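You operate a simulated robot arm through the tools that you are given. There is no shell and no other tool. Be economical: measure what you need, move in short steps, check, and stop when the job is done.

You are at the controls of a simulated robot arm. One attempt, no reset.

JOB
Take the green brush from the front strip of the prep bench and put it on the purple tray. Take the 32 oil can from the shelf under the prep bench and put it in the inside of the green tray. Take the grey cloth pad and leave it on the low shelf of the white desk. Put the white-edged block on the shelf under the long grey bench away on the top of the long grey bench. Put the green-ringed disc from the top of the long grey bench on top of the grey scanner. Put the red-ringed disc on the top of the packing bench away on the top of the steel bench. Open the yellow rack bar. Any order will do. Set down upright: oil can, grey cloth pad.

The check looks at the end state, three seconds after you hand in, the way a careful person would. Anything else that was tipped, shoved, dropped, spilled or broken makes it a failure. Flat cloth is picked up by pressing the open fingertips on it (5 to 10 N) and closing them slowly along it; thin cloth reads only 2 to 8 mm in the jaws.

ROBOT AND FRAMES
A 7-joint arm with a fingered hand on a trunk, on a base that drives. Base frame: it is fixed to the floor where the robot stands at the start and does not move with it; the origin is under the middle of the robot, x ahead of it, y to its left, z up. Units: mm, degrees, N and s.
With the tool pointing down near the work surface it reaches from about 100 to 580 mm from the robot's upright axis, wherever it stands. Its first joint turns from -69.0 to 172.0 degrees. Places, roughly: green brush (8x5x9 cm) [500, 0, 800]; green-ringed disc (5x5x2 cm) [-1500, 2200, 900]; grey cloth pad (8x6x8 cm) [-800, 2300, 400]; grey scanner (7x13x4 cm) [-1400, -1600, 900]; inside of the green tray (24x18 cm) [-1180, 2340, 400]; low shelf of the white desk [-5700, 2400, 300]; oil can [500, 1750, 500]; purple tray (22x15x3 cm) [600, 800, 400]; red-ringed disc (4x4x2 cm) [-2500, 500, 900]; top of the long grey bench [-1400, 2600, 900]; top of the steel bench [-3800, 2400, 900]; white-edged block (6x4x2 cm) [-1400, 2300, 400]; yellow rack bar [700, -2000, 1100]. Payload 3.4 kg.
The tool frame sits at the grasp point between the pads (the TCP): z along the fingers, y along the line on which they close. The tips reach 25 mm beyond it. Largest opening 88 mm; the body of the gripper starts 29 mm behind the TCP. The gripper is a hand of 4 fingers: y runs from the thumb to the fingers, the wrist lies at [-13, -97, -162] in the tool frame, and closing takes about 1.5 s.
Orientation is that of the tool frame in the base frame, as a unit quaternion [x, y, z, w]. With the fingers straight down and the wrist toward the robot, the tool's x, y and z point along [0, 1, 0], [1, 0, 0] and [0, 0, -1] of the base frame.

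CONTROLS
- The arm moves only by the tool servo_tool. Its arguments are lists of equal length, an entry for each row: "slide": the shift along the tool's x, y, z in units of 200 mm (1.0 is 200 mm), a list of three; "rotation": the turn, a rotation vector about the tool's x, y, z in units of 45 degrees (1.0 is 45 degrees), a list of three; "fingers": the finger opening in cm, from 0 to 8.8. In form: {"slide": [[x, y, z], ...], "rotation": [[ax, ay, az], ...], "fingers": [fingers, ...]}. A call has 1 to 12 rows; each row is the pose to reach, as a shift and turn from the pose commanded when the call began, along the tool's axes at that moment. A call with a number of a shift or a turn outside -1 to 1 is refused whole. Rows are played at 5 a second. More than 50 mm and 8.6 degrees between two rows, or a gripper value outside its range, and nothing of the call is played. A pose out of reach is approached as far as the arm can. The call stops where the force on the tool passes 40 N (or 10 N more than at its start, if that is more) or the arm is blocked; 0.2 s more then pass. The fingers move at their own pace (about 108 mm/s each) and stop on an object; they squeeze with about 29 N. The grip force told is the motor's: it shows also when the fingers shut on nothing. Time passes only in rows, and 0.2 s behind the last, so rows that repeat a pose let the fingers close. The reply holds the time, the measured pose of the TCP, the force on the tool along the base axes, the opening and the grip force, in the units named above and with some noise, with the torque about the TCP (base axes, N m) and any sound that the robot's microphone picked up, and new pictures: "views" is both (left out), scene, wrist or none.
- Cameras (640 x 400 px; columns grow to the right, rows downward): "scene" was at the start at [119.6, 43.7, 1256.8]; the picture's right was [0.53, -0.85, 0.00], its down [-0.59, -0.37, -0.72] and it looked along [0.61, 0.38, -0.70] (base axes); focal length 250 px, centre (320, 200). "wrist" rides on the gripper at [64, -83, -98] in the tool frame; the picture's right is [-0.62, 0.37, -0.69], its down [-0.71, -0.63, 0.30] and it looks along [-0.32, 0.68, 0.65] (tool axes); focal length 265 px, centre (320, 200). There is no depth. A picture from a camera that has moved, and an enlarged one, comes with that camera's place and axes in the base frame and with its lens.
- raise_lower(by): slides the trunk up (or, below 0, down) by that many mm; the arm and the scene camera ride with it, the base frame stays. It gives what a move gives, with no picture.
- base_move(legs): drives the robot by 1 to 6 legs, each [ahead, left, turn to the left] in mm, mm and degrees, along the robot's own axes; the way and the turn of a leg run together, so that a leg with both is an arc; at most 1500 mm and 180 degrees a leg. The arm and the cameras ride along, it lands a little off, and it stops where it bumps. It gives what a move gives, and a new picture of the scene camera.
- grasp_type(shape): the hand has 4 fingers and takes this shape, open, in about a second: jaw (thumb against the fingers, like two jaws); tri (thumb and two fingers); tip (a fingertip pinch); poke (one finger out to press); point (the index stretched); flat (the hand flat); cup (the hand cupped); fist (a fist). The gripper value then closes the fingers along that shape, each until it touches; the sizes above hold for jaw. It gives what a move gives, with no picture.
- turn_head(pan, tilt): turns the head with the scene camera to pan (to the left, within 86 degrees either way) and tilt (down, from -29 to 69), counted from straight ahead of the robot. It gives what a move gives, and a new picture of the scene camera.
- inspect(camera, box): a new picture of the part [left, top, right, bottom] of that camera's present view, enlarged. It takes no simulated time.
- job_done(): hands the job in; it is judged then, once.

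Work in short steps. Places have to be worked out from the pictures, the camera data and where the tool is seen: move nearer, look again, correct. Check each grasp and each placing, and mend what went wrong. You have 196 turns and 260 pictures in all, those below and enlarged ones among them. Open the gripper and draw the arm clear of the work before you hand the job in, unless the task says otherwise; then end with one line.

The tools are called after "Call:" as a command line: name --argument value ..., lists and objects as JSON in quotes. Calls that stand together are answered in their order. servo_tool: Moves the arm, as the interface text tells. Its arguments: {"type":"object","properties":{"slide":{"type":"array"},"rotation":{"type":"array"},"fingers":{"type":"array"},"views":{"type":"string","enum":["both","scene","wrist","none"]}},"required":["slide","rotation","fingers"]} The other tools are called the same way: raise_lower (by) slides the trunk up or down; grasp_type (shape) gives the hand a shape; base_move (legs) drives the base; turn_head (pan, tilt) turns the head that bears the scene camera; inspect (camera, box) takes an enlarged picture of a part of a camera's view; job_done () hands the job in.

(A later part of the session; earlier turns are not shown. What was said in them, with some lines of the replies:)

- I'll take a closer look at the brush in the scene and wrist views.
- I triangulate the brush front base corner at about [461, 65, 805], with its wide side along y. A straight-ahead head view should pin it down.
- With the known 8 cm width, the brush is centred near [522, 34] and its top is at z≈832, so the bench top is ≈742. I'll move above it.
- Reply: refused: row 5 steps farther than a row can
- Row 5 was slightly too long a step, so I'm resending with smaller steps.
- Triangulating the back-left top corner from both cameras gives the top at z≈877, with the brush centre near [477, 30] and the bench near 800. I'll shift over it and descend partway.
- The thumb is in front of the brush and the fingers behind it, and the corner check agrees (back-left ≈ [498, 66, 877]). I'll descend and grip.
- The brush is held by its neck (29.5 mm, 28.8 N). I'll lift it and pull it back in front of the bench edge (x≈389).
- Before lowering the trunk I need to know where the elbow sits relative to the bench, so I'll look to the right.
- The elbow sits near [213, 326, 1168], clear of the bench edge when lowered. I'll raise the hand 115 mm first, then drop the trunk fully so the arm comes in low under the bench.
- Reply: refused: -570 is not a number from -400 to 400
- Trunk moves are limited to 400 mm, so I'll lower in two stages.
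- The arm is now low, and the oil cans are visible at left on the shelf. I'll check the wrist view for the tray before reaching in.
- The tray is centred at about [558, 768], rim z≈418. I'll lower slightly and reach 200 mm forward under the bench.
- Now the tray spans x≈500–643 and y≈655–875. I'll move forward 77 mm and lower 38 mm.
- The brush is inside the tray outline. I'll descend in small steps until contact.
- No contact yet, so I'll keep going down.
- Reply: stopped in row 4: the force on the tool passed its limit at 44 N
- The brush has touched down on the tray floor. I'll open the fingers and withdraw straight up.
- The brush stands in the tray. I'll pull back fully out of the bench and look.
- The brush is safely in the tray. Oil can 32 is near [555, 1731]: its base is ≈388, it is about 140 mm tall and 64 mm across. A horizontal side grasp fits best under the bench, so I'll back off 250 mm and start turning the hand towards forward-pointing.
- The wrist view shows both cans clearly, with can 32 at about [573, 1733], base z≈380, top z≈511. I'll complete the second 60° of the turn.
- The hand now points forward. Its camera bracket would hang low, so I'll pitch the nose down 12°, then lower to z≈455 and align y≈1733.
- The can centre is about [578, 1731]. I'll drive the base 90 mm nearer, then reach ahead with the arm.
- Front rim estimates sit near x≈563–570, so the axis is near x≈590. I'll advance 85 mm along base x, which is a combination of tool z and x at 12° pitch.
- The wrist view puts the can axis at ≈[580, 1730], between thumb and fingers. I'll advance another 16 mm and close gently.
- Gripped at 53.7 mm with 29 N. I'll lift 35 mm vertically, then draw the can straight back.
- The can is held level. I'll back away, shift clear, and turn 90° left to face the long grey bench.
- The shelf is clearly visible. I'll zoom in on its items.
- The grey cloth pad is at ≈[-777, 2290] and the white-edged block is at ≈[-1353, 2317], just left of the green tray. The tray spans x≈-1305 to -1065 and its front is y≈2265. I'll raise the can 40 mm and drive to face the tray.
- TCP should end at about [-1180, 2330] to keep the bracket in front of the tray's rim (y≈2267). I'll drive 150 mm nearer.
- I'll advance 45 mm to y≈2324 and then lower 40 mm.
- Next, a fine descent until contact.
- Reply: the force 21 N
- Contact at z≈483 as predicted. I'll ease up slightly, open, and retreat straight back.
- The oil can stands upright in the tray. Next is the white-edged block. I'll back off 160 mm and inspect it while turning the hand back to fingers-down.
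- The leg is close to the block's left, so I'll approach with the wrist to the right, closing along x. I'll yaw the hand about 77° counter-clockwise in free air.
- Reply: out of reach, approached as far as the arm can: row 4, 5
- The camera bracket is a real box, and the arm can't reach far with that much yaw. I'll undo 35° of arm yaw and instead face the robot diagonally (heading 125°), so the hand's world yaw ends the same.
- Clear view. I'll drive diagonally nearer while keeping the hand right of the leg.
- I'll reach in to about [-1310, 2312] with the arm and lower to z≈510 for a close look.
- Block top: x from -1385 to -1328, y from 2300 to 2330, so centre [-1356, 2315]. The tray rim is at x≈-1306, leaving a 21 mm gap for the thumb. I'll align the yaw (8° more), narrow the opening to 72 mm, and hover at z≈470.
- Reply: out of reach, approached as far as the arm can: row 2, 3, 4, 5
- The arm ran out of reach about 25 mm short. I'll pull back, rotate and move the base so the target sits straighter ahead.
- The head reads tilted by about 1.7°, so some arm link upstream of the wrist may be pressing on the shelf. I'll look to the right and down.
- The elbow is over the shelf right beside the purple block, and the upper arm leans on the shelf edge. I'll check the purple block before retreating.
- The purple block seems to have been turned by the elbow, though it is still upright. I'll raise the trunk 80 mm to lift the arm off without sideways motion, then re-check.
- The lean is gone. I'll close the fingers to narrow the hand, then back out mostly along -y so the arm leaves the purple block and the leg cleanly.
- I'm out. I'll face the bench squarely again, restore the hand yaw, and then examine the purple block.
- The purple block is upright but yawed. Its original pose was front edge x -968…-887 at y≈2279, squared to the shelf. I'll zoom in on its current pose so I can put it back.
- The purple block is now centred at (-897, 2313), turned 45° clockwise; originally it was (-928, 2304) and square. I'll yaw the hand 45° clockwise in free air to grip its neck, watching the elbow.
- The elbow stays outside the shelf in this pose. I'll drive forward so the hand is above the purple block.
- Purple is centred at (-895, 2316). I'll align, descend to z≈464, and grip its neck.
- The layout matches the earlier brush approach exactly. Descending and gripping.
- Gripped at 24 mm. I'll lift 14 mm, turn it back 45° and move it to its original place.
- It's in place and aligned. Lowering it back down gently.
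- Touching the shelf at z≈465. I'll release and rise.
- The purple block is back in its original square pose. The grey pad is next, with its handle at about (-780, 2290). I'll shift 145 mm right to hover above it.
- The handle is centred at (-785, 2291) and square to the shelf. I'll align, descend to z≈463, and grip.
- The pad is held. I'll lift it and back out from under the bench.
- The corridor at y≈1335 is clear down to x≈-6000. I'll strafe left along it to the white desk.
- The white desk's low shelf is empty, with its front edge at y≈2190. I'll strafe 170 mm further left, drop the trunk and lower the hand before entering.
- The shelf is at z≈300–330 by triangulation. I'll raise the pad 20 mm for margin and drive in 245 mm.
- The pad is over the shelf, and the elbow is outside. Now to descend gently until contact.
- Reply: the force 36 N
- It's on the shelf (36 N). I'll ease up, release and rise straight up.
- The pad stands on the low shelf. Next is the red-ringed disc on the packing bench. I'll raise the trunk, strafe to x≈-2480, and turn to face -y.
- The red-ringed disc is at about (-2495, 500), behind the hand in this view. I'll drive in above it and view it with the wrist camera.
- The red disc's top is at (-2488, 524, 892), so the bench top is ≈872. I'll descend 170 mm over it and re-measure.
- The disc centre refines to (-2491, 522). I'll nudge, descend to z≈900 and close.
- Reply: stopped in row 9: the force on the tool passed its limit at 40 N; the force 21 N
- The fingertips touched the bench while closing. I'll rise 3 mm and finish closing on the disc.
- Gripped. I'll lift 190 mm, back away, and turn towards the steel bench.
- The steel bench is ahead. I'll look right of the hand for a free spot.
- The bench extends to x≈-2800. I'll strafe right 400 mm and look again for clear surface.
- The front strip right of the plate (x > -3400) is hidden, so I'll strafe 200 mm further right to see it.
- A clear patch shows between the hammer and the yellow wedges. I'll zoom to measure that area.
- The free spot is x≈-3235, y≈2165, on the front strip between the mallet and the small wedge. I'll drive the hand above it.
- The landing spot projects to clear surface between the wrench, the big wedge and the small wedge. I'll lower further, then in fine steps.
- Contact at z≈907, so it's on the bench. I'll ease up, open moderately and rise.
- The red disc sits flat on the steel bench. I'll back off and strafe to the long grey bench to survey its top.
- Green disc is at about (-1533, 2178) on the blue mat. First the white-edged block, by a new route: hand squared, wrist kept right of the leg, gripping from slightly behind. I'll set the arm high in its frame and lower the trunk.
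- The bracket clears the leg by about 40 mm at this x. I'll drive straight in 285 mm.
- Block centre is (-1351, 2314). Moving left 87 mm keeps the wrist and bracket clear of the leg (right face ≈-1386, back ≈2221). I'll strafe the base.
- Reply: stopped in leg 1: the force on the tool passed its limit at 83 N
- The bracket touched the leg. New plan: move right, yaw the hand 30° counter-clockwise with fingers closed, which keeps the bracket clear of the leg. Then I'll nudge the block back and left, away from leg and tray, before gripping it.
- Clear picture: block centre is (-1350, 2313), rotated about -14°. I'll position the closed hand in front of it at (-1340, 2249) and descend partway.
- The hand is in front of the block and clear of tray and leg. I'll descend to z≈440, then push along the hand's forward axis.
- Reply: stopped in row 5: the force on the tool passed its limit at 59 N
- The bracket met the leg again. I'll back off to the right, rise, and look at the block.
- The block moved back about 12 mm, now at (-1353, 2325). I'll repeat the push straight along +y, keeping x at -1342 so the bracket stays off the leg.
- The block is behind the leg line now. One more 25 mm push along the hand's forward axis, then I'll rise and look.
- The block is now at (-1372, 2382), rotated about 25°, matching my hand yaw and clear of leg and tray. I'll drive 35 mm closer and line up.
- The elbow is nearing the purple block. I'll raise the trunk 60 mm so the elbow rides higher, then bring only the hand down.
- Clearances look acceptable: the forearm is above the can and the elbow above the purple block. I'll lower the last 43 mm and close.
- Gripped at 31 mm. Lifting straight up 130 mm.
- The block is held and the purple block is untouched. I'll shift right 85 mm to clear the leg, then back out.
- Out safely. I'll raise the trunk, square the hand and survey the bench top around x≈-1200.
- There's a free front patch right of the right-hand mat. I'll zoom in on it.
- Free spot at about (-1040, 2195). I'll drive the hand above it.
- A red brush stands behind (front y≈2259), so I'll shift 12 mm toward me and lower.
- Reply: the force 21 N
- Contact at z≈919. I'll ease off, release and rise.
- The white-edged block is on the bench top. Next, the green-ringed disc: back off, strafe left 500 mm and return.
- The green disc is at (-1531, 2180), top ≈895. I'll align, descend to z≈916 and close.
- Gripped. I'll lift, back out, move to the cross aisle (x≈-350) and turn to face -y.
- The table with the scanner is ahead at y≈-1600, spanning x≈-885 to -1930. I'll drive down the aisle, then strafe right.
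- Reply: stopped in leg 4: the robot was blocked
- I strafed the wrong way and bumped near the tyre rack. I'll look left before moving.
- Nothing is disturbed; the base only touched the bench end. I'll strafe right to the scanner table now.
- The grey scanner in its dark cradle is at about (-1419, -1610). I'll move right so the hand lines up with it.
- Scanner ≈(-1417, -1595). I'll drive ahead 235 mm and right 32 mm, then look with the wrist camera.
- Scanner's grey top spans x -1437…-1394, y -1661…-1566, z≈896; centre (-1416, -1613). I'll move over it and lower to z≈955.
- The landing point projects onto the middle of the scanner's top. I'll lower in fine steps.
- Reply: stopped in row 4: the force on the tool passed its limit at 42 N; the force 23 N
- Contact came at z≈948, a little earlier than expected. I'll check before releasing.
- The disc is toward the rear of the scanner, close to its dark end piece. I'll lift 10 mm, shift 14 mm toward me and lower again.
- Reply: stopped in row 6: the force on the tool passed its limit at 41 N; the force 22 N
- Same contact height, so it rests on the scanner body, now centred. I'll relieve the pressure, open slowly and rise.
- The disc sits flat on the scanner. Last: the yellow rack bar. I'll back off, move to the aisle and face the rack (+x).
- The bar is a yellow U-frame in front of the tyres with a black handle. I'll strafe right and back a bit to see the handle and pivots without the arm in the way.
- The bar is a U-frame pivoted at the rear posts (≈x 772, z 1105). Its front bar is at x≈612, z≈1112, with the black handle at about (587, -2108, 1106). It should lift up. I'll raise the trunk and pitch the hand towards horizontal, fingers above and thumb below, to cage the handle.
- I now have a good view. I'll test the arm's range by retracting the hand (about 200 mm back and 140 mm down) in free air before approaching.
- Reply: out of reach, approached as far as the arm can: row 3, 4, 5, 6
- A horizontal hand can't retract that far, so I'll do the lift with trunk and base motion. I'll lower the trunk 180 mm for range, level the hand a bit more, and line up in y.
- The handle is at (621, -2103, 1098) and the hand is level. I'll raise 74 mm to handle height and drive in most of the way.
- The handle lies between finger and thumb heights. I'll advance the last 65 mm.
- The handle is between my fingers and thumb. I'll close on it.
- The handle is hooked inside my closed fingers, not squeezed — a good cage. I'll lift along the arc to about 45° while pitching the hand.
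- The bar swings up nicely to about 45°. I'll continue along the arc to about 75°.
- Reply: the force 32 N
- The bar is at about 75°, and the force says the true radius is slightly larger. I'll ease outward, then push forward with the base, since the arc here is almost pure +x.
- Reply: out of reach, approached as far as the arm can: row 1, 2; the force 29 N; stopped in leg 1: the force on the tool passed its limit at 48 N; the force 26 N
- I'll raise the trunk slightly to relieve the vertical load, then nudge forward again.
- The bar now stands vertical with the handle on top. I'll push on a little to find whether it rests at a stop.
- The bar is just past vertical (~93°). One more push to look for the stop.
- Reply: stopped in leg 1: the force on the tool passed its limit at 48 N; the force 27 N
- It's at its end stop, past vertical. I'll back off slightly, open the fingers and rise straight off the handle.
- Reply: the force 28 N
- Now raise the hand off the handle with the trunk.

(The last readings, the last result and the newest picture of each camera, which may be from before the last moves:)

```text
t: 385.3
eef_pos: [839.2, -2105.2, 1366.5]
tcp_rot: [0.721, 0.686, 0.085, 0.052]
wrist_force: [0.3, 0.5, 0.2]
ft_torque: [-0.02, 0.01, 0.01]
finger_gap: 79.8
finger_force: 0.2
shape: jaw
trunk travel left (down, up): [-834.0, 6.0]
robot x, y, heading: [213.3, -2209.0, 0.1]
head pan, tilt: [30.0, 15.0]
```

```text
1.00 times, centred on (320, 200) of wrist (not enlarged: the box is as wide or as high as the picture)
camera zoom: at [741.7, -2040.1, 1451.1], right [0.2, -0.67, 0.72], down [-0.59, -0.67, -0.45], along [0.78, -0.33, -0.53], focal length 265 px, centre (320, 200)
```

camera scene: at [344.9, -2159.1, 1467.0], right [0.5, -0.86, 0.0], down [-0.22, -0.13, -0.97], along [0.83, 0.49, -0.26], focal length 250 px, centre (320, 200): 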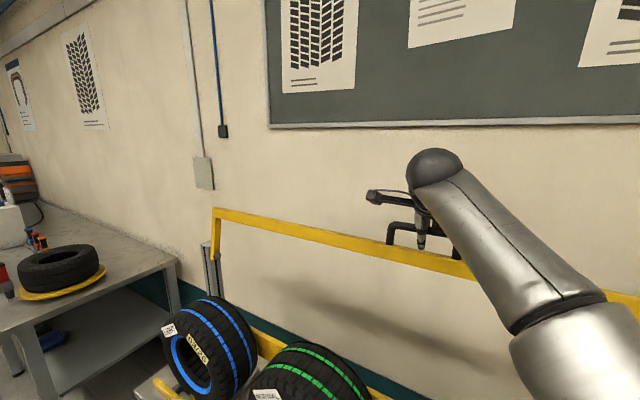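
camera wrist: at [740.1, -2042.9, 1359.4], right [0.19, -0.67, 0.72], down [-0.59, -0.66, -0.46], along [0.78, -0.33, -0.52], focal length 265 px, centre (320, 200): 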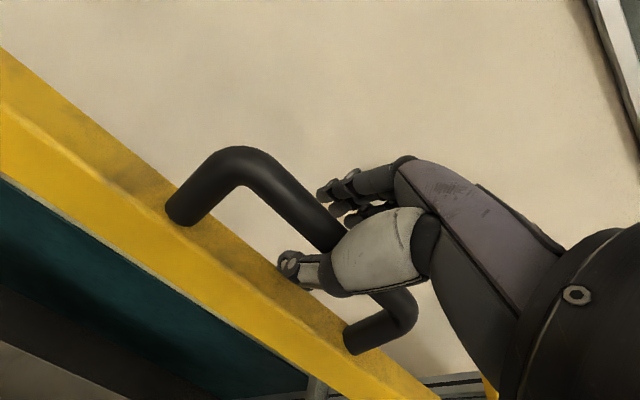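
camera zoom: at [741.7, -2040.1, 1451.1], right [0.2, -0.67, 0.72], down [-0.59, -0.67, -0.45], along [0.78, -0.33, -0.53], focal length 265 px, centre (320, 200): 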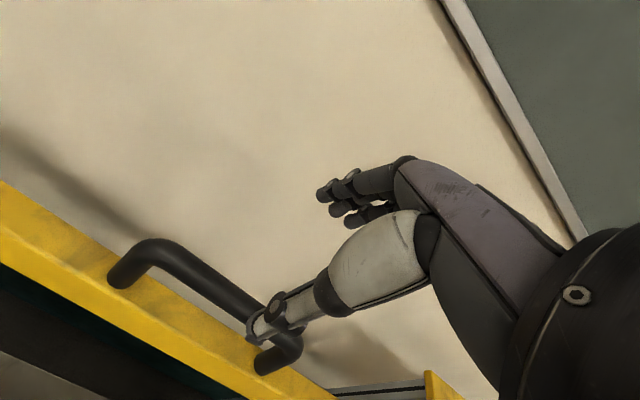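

The hand is clear above the handle and the bar is staying up. I'll back away and check the whole rack.

Call:
base_move --legs '[[-550, 0, 0]]'

Call:
inspect --camera "scene" --box '[200, 150, 560, 400]'

```text
t: 388.5
eef_pos: [282.2, -2106.5, 1366.8]
tcp_rot: [0.72, 0.687, 0.084, 0.052]
wrist_force: [0.2, -0.2, 0.1]
ft_torque: [0.05, 0.01, 0.01]
finger_gap: 80.0
finger_force: 0.0
shape: jaw
trunk travel left (down, up): [-834.0, 6.0]
robot x, y, heading: [-343.4, -2212.7, 0.6]
head pan, tilt: [30.0, 15.0]
camera scene: at [-210.5, -2160.3, 1561.5], right [0.51, -0.86, 0.0], down [-0.22, -0.13, -0.97], along [0.83, 0.49, -0.26], focal length 250 px, centre (320, 200)
```

scene: 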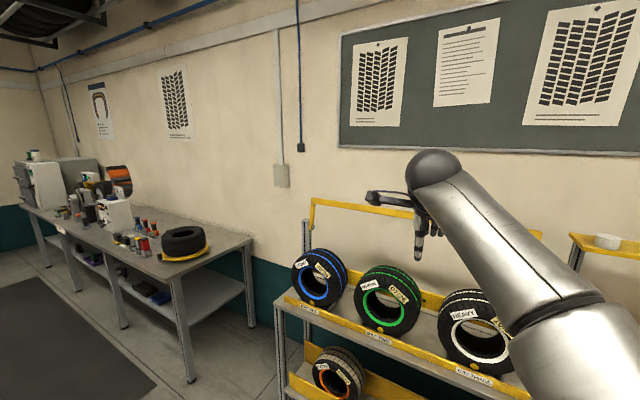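

```text
1.60 times, centred on (380, 275) of scene
camera zoom: at [-210.5, -2160.3, 1561.5], right [0.51, -0.86, 0.0], down [-0.22, -0.13, -0.97], along [0.83, 0.49, -0.26], focal length 400 px, centre (224, 80)
```

zoom: 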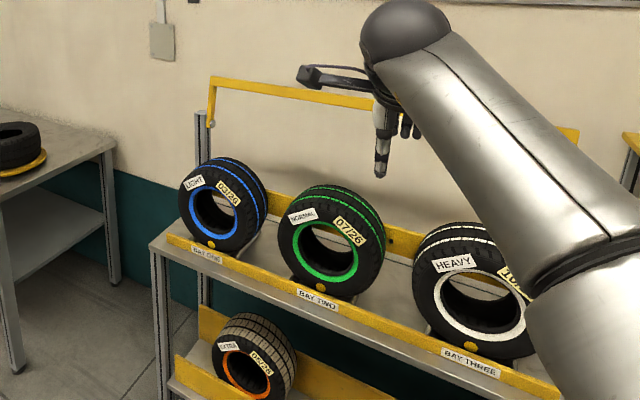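

The bar is open and stays up, and the tyres are undisturbed. I'll go back for a final check of the long bench's shelf, mainly the purple block I restored.

Call:
base_move --legs '[[-100, 0, 0], [0, 1500, 0], [0, 1500, 0], [0, 480, 0], [0, 0, 90], [0, 480, 0]]'

Call:
raise_lower --by -400

Call:
turn_head --pan 20 --tilt 25

```text
t: 412.5
eef_pos: [-1022.2, 1883.5, 1366.8]
tcp_rot: [0.023, 0.995, 0.097, -0.023]
wrist_force: [0.1, 0.1, -0.2]
ft_torque: [0.01, 0.0, -0.02]
finger_gap: 79.9
finger_force: 0.1
shape: jaw
trunk travel left (down, up): [-834.0, 6.0]
robot x, y, heading: [-921.2, 1260.9, 90.6]
head pan, tilt: [30.0, 15.0]
camera scene: at [-967.9, 1391.5, 1561.5], right [0.86, 0.51, 0.0], down [0.13, -0.22, -0.97], along [-0.49, 0.83, -0.26], focal length 250 px, centre (320, 200)
```

scene: 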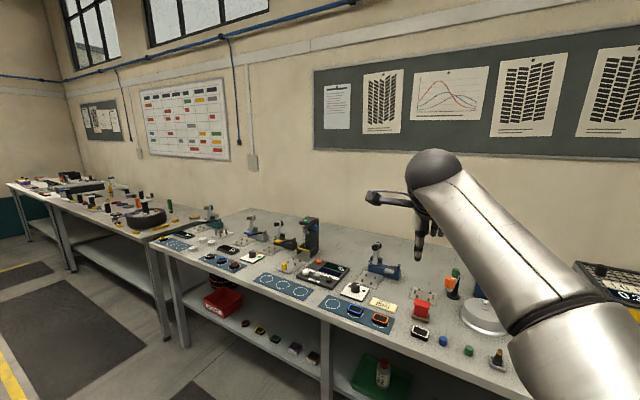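

```text
t: 416.4
eef_pos: [-1021.5, 1883.0, 967.3]
tcp_rot: [0.023, 0.995, 0.096, -0.023]
wrist_force: [1.0, -0.1, 0.6]
ft_torque: [0.0, -0.01, 0.01]
finger_gap: 80.1
finger_force: 0.1
shape: jaw
trunk travel left (down, up): [-434.0, 406.0]
robot x, y, heading: [-923.5, 1256.2, 90.7]
head pan, tilt: [30.0, 15.0]
```

```text
t: 417.1
eef_pos: [-1022.4, 1883.6, 968.5]
tcp_rot: [0.023, 0.995, 0.095, -0.023]
wrist_force: [-0.2, -0.1, 0.7]
ft_torque: [0.04, 0.01, -0.02]
finger_gap: 80.0
finger_force: 0.0
shape: jaw
trunk travel left (down, up): [-434.0, 406.0]
robot x, y, heading: [-921.4, 1258.1, 90.6]
head pan, tilt: [20.0, 25.0]
camera scene: at [-952.9, 1397.3, 1145.3], right [0.94, 0.35, 0.0], down [0.15, -0.4, -0.91], along [-0.32, 0.85, -0.42], focal length 250 px, centre (320, 200)
```

scene: 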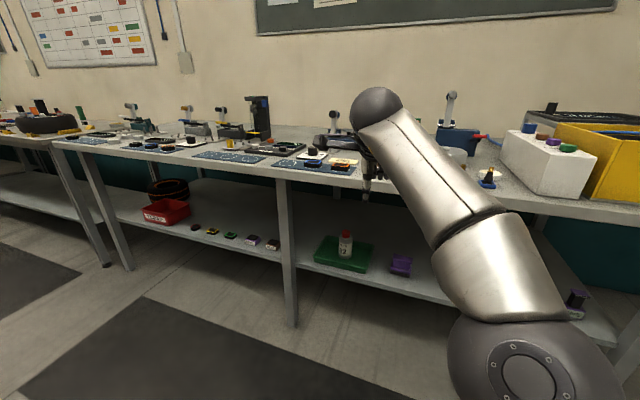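

Call:
inspect --camera "scene" --box '[290, 210, 430, 300]'

```text
4.44 times, centred on (360, 255) of scene
camera zoom: at [-952.9, 1397.3, 1145.3], right [0.94, 0.35, 0.0], down [0.15, -0.4, -0.91], along [-0.32, 0.85, -0.42], focal length 1111 px, centre (142, -44)
```

zoom: 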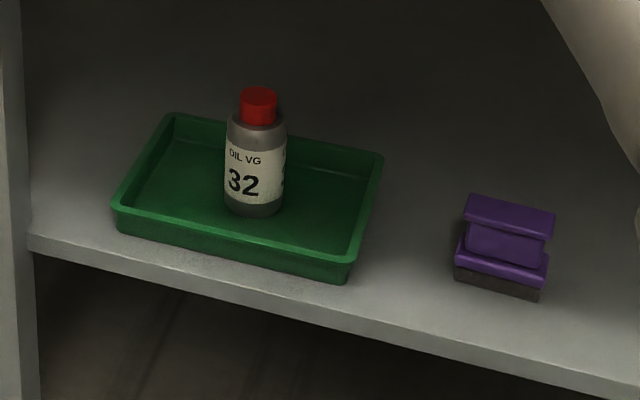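

The can stands upright in the tray, and the purple block is square but seems about 15–20 mm further back than originally. I'll correct that gently: first restore a fingers-down hand in the safe low-reach posture.

Call:
servo_tool --slide '[[-0.095, -0.147, 0], [-0.19, -0.294, 0.005], [-0.285, -0.44, 0.01], [-0.38, -0.587, 0.013]]' --rotation '[[0.06, 0, 0.015], [0.12, 0, 0.03], [0.18, 0, 0.045], [0.244, 0, 0.058]]' --fingers '[8.8, 8.8, 8.8, 8.8]' --views "none"

Call:
raise_lower --by -349

Call:
turn_head --pan -20 --tilt 20

```text
t: 418.1
eef_pos: [-952.0, 1765.8, 939.6]
tcp_rot: [0.042, 0.999, 0.0, -0.028]
wrist_force: [0.0, -0.5, 0.4]
ft_torque: [-0.03, 0.0, -0.01]
finger_gap: 87.8
finger_force: 0.0
shape: jaw
trunk travel left (down, up): [-434.0, 406.0]
robot x, y, heading: [-924.2, 1261.7, 90.5]
head pan, tilt: [20.0, 25.0]
```

```text
t: 421.5
eef_pos: [-951.7, 1767.1, 590.5]
tcp_rot: [0.043, 0.999, 0.0, -0.027]
wrist_force: [0.3, 0.6, -0.4]
ft_torque: [0.01, 0.03, 0.0]
finger_gap: 87.7
finger_force: 0.0
shape: jaw
trunk travel left (down, up): [-85.0, 755.0]
robot x, y, heading: [-922.5, 1254.8, 90.2]
head pan, tilt: [20.0, 25.0]
```

```text
t: 422.6
eef_pos: [-952.9, 1766.6, 591.4]
tcp_rot: [0.043, 0.999, 0.0, -0.026]
wrist_force: [0.3, 0.3, -0.6]
ft_torque: [-0.03, 0.0, -0.01]
finger_gap: 87.8
finger_force: 0.0
shape: jaw
trunk travel left (down, up): [-85.0, 755.0]
robot x, y, heading: [-923.0, 1261.6, 90.5]
head pan, tilt: [-20.0, 20.0]
camera scene: at [-889.5, 1398.8, 804.4], right [0.94, -0.33, 0.0], down [-0.11, -0.32, -0.94], along [0.31, 0.89, -0.34], focal length 250 px, centre (320, 200)
```

scene: 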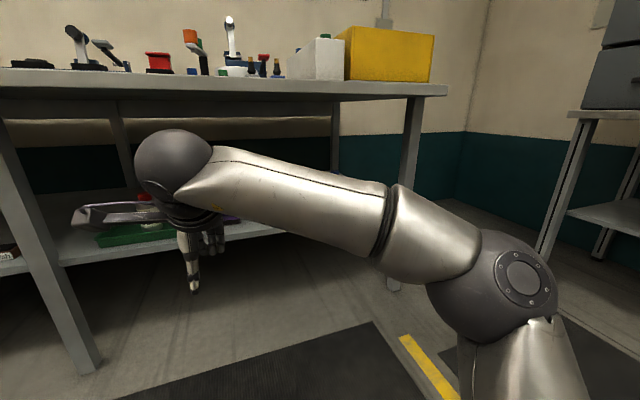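

I'll fix the small yaw and roll error, then drive in above the purple block.

Call:
servo_tool --slide '[[0, 0, 0], [0, 0, 0.03]]' --rotation '[[0, -0.033, -0.055], [0, -0.066, -0.11]]' --fingers '[8.8, 8.8]' --views "none"

Call:
base_move --legs '[[537, -30, -0.4]]'

Call:
inspect --camera "wrist" --box '[0, 0, 640, 400]'

```text
t: 423.1
eef_pos: [-952.0, 1767.7, 584.8]
tcp_rot: [-0.001, 1.0, 0.0, -0.001]
wrist_force: [-0.1, 0.5, 0.1]
ft_torque: [0.03, 0.0, -0.03]
finger_gap: 87.4
finger_force: 0.0
shape: jaw
trunk travel left (down, up): [-85.0, 755.0]
robot x, y, heading: [-917.4, 1258.5, 90.4]
head pan, tilt: [-20.0, 20.0]
```

```text
t: 426.3
eef_pos: [-917.5, 2306.5, 585.0]
tcp_rot: [0.007, 1.0, -0.001, -0.003]
wrist_force: [-0.6, -0.5, 0.3]
ft_torque: [0.01, -0.03, 0.01]
finger_gap: 87.8
finger_force: 0.0
shape: jaw
trunk travel left (down, up): [-85.0, 755.0]
robot x, y, heading: [-893.2, 1800.4, 89.8]
head pan, tilt: [-20.0, 20.0]
camera scene: at [-859.3, 1938.2, 804.4], right [0.94, -0.35, 0.0], down [-0.12, -0.32, -0.94], along [0.32, 0.88, -0.34], focal length 250 px, centre (320, 200)
```

scene: 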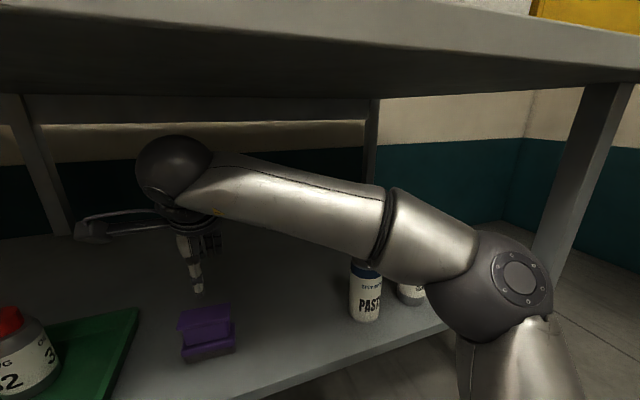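

```text
1.00 times, centred on (320, 200) of wrist (not enlarged: the box is as wide or as high as the picture)
camera zoom: at [-982.4, 2225.1, 683.9], right [0.63, 0.36, 0.69], down [0.71, -0.64, -0.31], along [0.33, 0.68, -0.65], focal length 265 px, centre (320, 200)
```

zoom: 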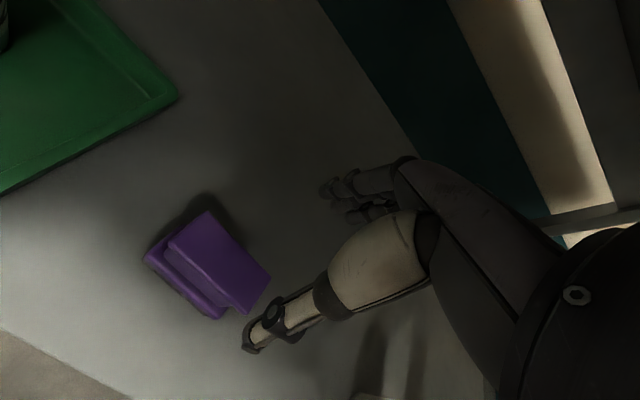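

Purple's centre is (-929, 2305), about 5° clockwise; compared with the pad's original line it should be ≈(-928, 2287). I'll grip it again.

Call:
servo_tool --slide '[[0.057, 0, 0.15], [0.057, 0, 0.3], [0.057, 0, 0.45], [0.057, 0, 0.59], [0.057, 0, 0.59], [0.057, 0, 0.59], [0.057, 0, 0.59], [0.057, 0, 0.59], [0.057, 0, 0.59], [0.057, 0, 0.59], [0.057, 0, 0.59]]' --rotation '[[0, 0, 0.05], [0, 0, 0.11], [0, 0, 0.11], [0, 0, 0.11], [0, 0, 0.11], [0, 0, 0.11], [0, 0, 0.11], [0, 0, 0.11], [0, 0, 0.11], [0, 0, 0.11], [0, 0, 0.11]]' --fingers '[8.8, 8.8, 8.8, 8.8, 8.8, 2, 2, 2, 2, 2, 2]' --views "wrist"

```text
t: 428.7
eef_pos: [-930.5, 2305.5, 468.6]
tcp_rot: [0.049, 0.999, 0.0, -0.002]
wrist_force: [-0.5, 0.0, 0.3]
ft_torque: [-0.03, -0.02, 0.02]
finger_gap: 23.9
finger_force: 28.6
shape: jaw
trunk travel left (down, up): [-85.0, 755.0]
robot x, y, heading: [-890.5, 1799.8, 89.8]
head pan, tilt: [-20.0, 20.0]
camera wrist: at [-1001.8, 2230.2, 566.3], right [0.66, 0.31, 0.69], down [0.65, -0.7, -0.31], along [0.39, 0.65, -0.65], focal length 265 px, centre (320, 200)
```

wrist: 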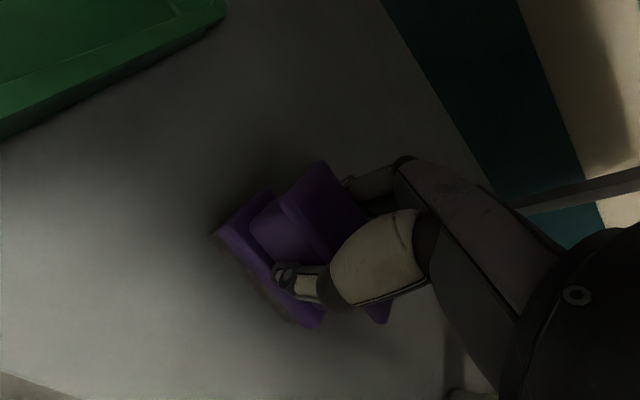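

Gripped. I'll lift 10 mm, square it, shift 18 mm forward and set it down.

Call:
servo_tool --slide '[[0, 0, -0.05], [-0.01, -0.045, -0.05], [-0.019, -0.089, -0.05], [-0.019, -0.089, -0.025], [-0.019, -0.089, 0.0], [-0.019, -0.089, 0.006]]' --rotation '[[0, 0, 0], [0, 0, -0.06], [0, 0, -0.125], [0, 0, -0.125], [0, 0, -0.125], [0, 0, -0.125]]' --fingers '[2, 2, 2, 2, 2, 2]' --views "none"

Call:
servo_tool --slide '[[0, 0, 0], [0, 0, 0], [0, 0, 0], [0, 0, 0], [0, 0, -0.2], [0, 0, -0.4], [0, 0, -0.58]]' --rotation '[[0, 0, 0], [0, 0, 0], [0, 0, 0], [0, 0, 0], [0, 0, 0], [0, 0, 0], [0, 0, 0]]' --fingers '[4, 6, 7.5, 8.8, 8.8, 8.8, 8.8]' --views "both"

```text
t: 430.1
eef_pos: [-926.8, 2287.9, 466.5]
tcp_rot: [0.0, 1.0, 0.001, -0.001]
wrist_force: [-0.1, 0.8, 1.2]
ft_torque: [0.02, 0.01, 0.0]
finger_gap: 24.5
finger_force: 29.2
shape: jaw
trunk travel left (down, up): [-85.0, 755.0]
robot x, y, heading: [-894.7, 1800.5, 89.6]
head pan, tilt: [-20.0, 20.0]
```

```text
t: 431.7
eef_pos: [-924.7, 2288.2, 582.8]
tcp_rot: [0.0, 1.0, 0.0, -0.001]
wrist_force: [0.9, 0.5, -0.6]
ft_torque: [0.0, -0.04, 0.0]
finger_gap: 87.8
finger_force: 0.1
shape: jaw
trunk travel left (down, up): [-85.0, 755.0]
robot x, y, heading: [-890.4, 1799.8, 89.7]
head pan, tilt: [-20.0, 20.0]
camera scene: at [-859.3, 1938.3, 804.3], right [0.94, -0.35, 0.0], down [-0.12, -0.32, -0.94], along [0.32, 0.88, -0.34], focal length 250 px, centre (320, 200)
camera wrist: at [-988.5, 2205.1, 682.0], right [0.62, 0.37, 0.69], down [0.71, -0.63, -0.31], along [0.32, 0.68, -0.65], focal length 265 px, centre (320, 200)
```

scene: 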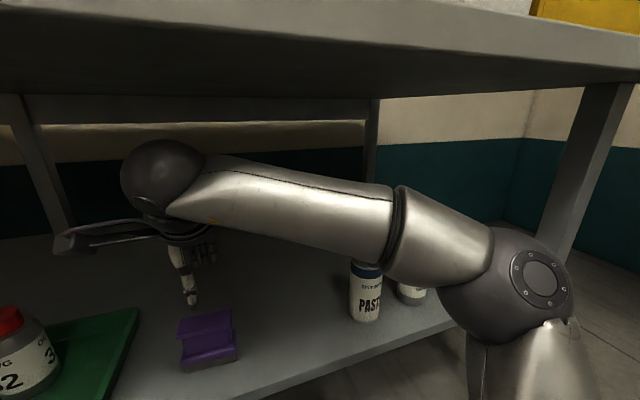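
wrist: 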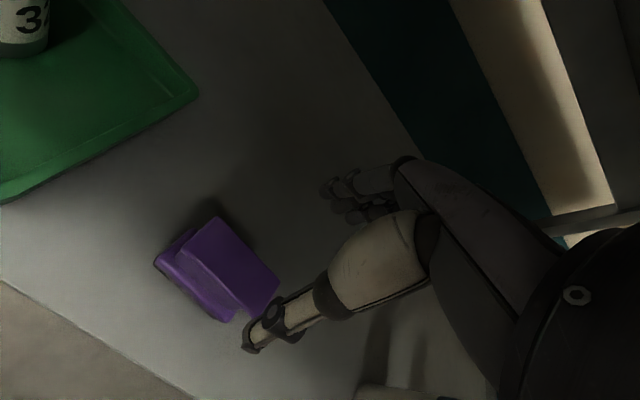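

Purple is upright, square and back on its original line. I'll draw clear of the bench and take a last look.

Call:
base_move --legs '[[-500, 0, 0]]'

Call:
turn_head --pan 35 --tilt 18

```text
t: 434.6
eef_pos: [-924.4, 1785.0, 582.5]
tcp_rot: [0.006, 1.0, 0.0, -0.002]
wrist_force: [-0.6, 0.1, 0.0]
ft_torque: [-0.05, 0.0, 0.02]
finger_gap: 87.8
finger_force: 0.1
shape: jaw
trunk travel left (down, up): [-85.0, 755.0]
robot x, y, heading: [-894.1, 1294.2, 89.2]
head pan, tilt: [-20.0, 20.0]
camera scene: at [-862.4, 1434.4, 804.4], right [0.93, -0.35, 0.0], down [-0.12, -0.32, -0.94], along [0.33, 0.88, -0.34], focal length 250 px, centre (320, 200)
```

scene: 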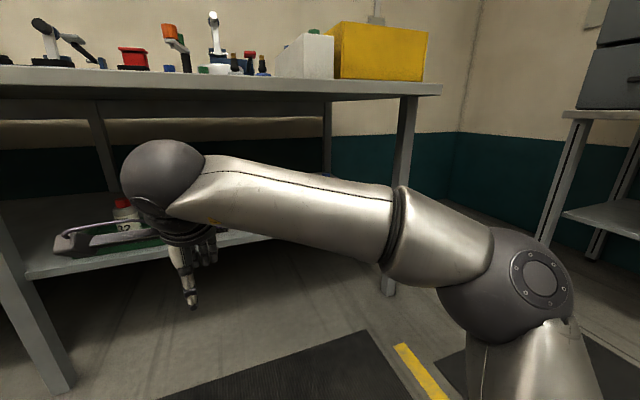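

```text
t: 435.9
eef_pos: [-923.9, 1785.3, 581.8]
tcp_rot: [0.006, 1.0, -0.001, -0.002]
wrist_force: [-0.4, 0.3, 0.5]
ft_torque: [-0.01, -0.01, -0.04]
finger_gap: 87.8
finger_force: 0.0
shape: jaw
trunk travel left (down, up): [-85.0, 755.0]
robot x, y, heading: [-899.5, 1296.9, 89.2]
head pan, tilt: [35.0, 18.0]
camera scene: at [-947.8, 1424.5, 807.6], right [0.83, 0.56, 0.0], down [0.17, -0.26, -0.95], along [-0.53, 0.79, -0.31], focal length 250 px, centre (320, 200)
```

scene: 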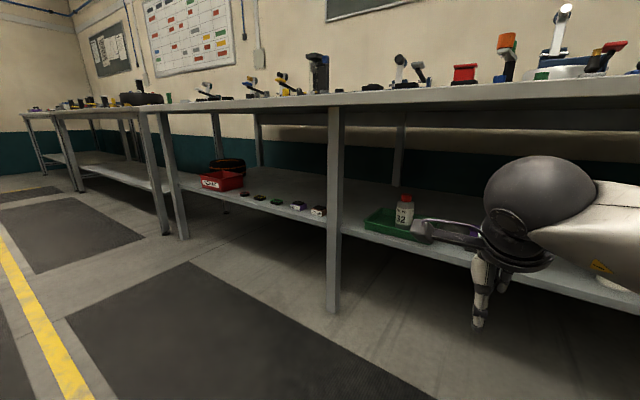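

All placements are done, the bar is open, and the hand is empty and clear of the work, so I'm handing in.

Call:
job_done

```text
The job is handed in.
```

All seven tasks are done, but my elbow knocked the purple block on the shelf under the long grey bench; I set it back upright and square, to within an estimated 10 mm of where it stood.
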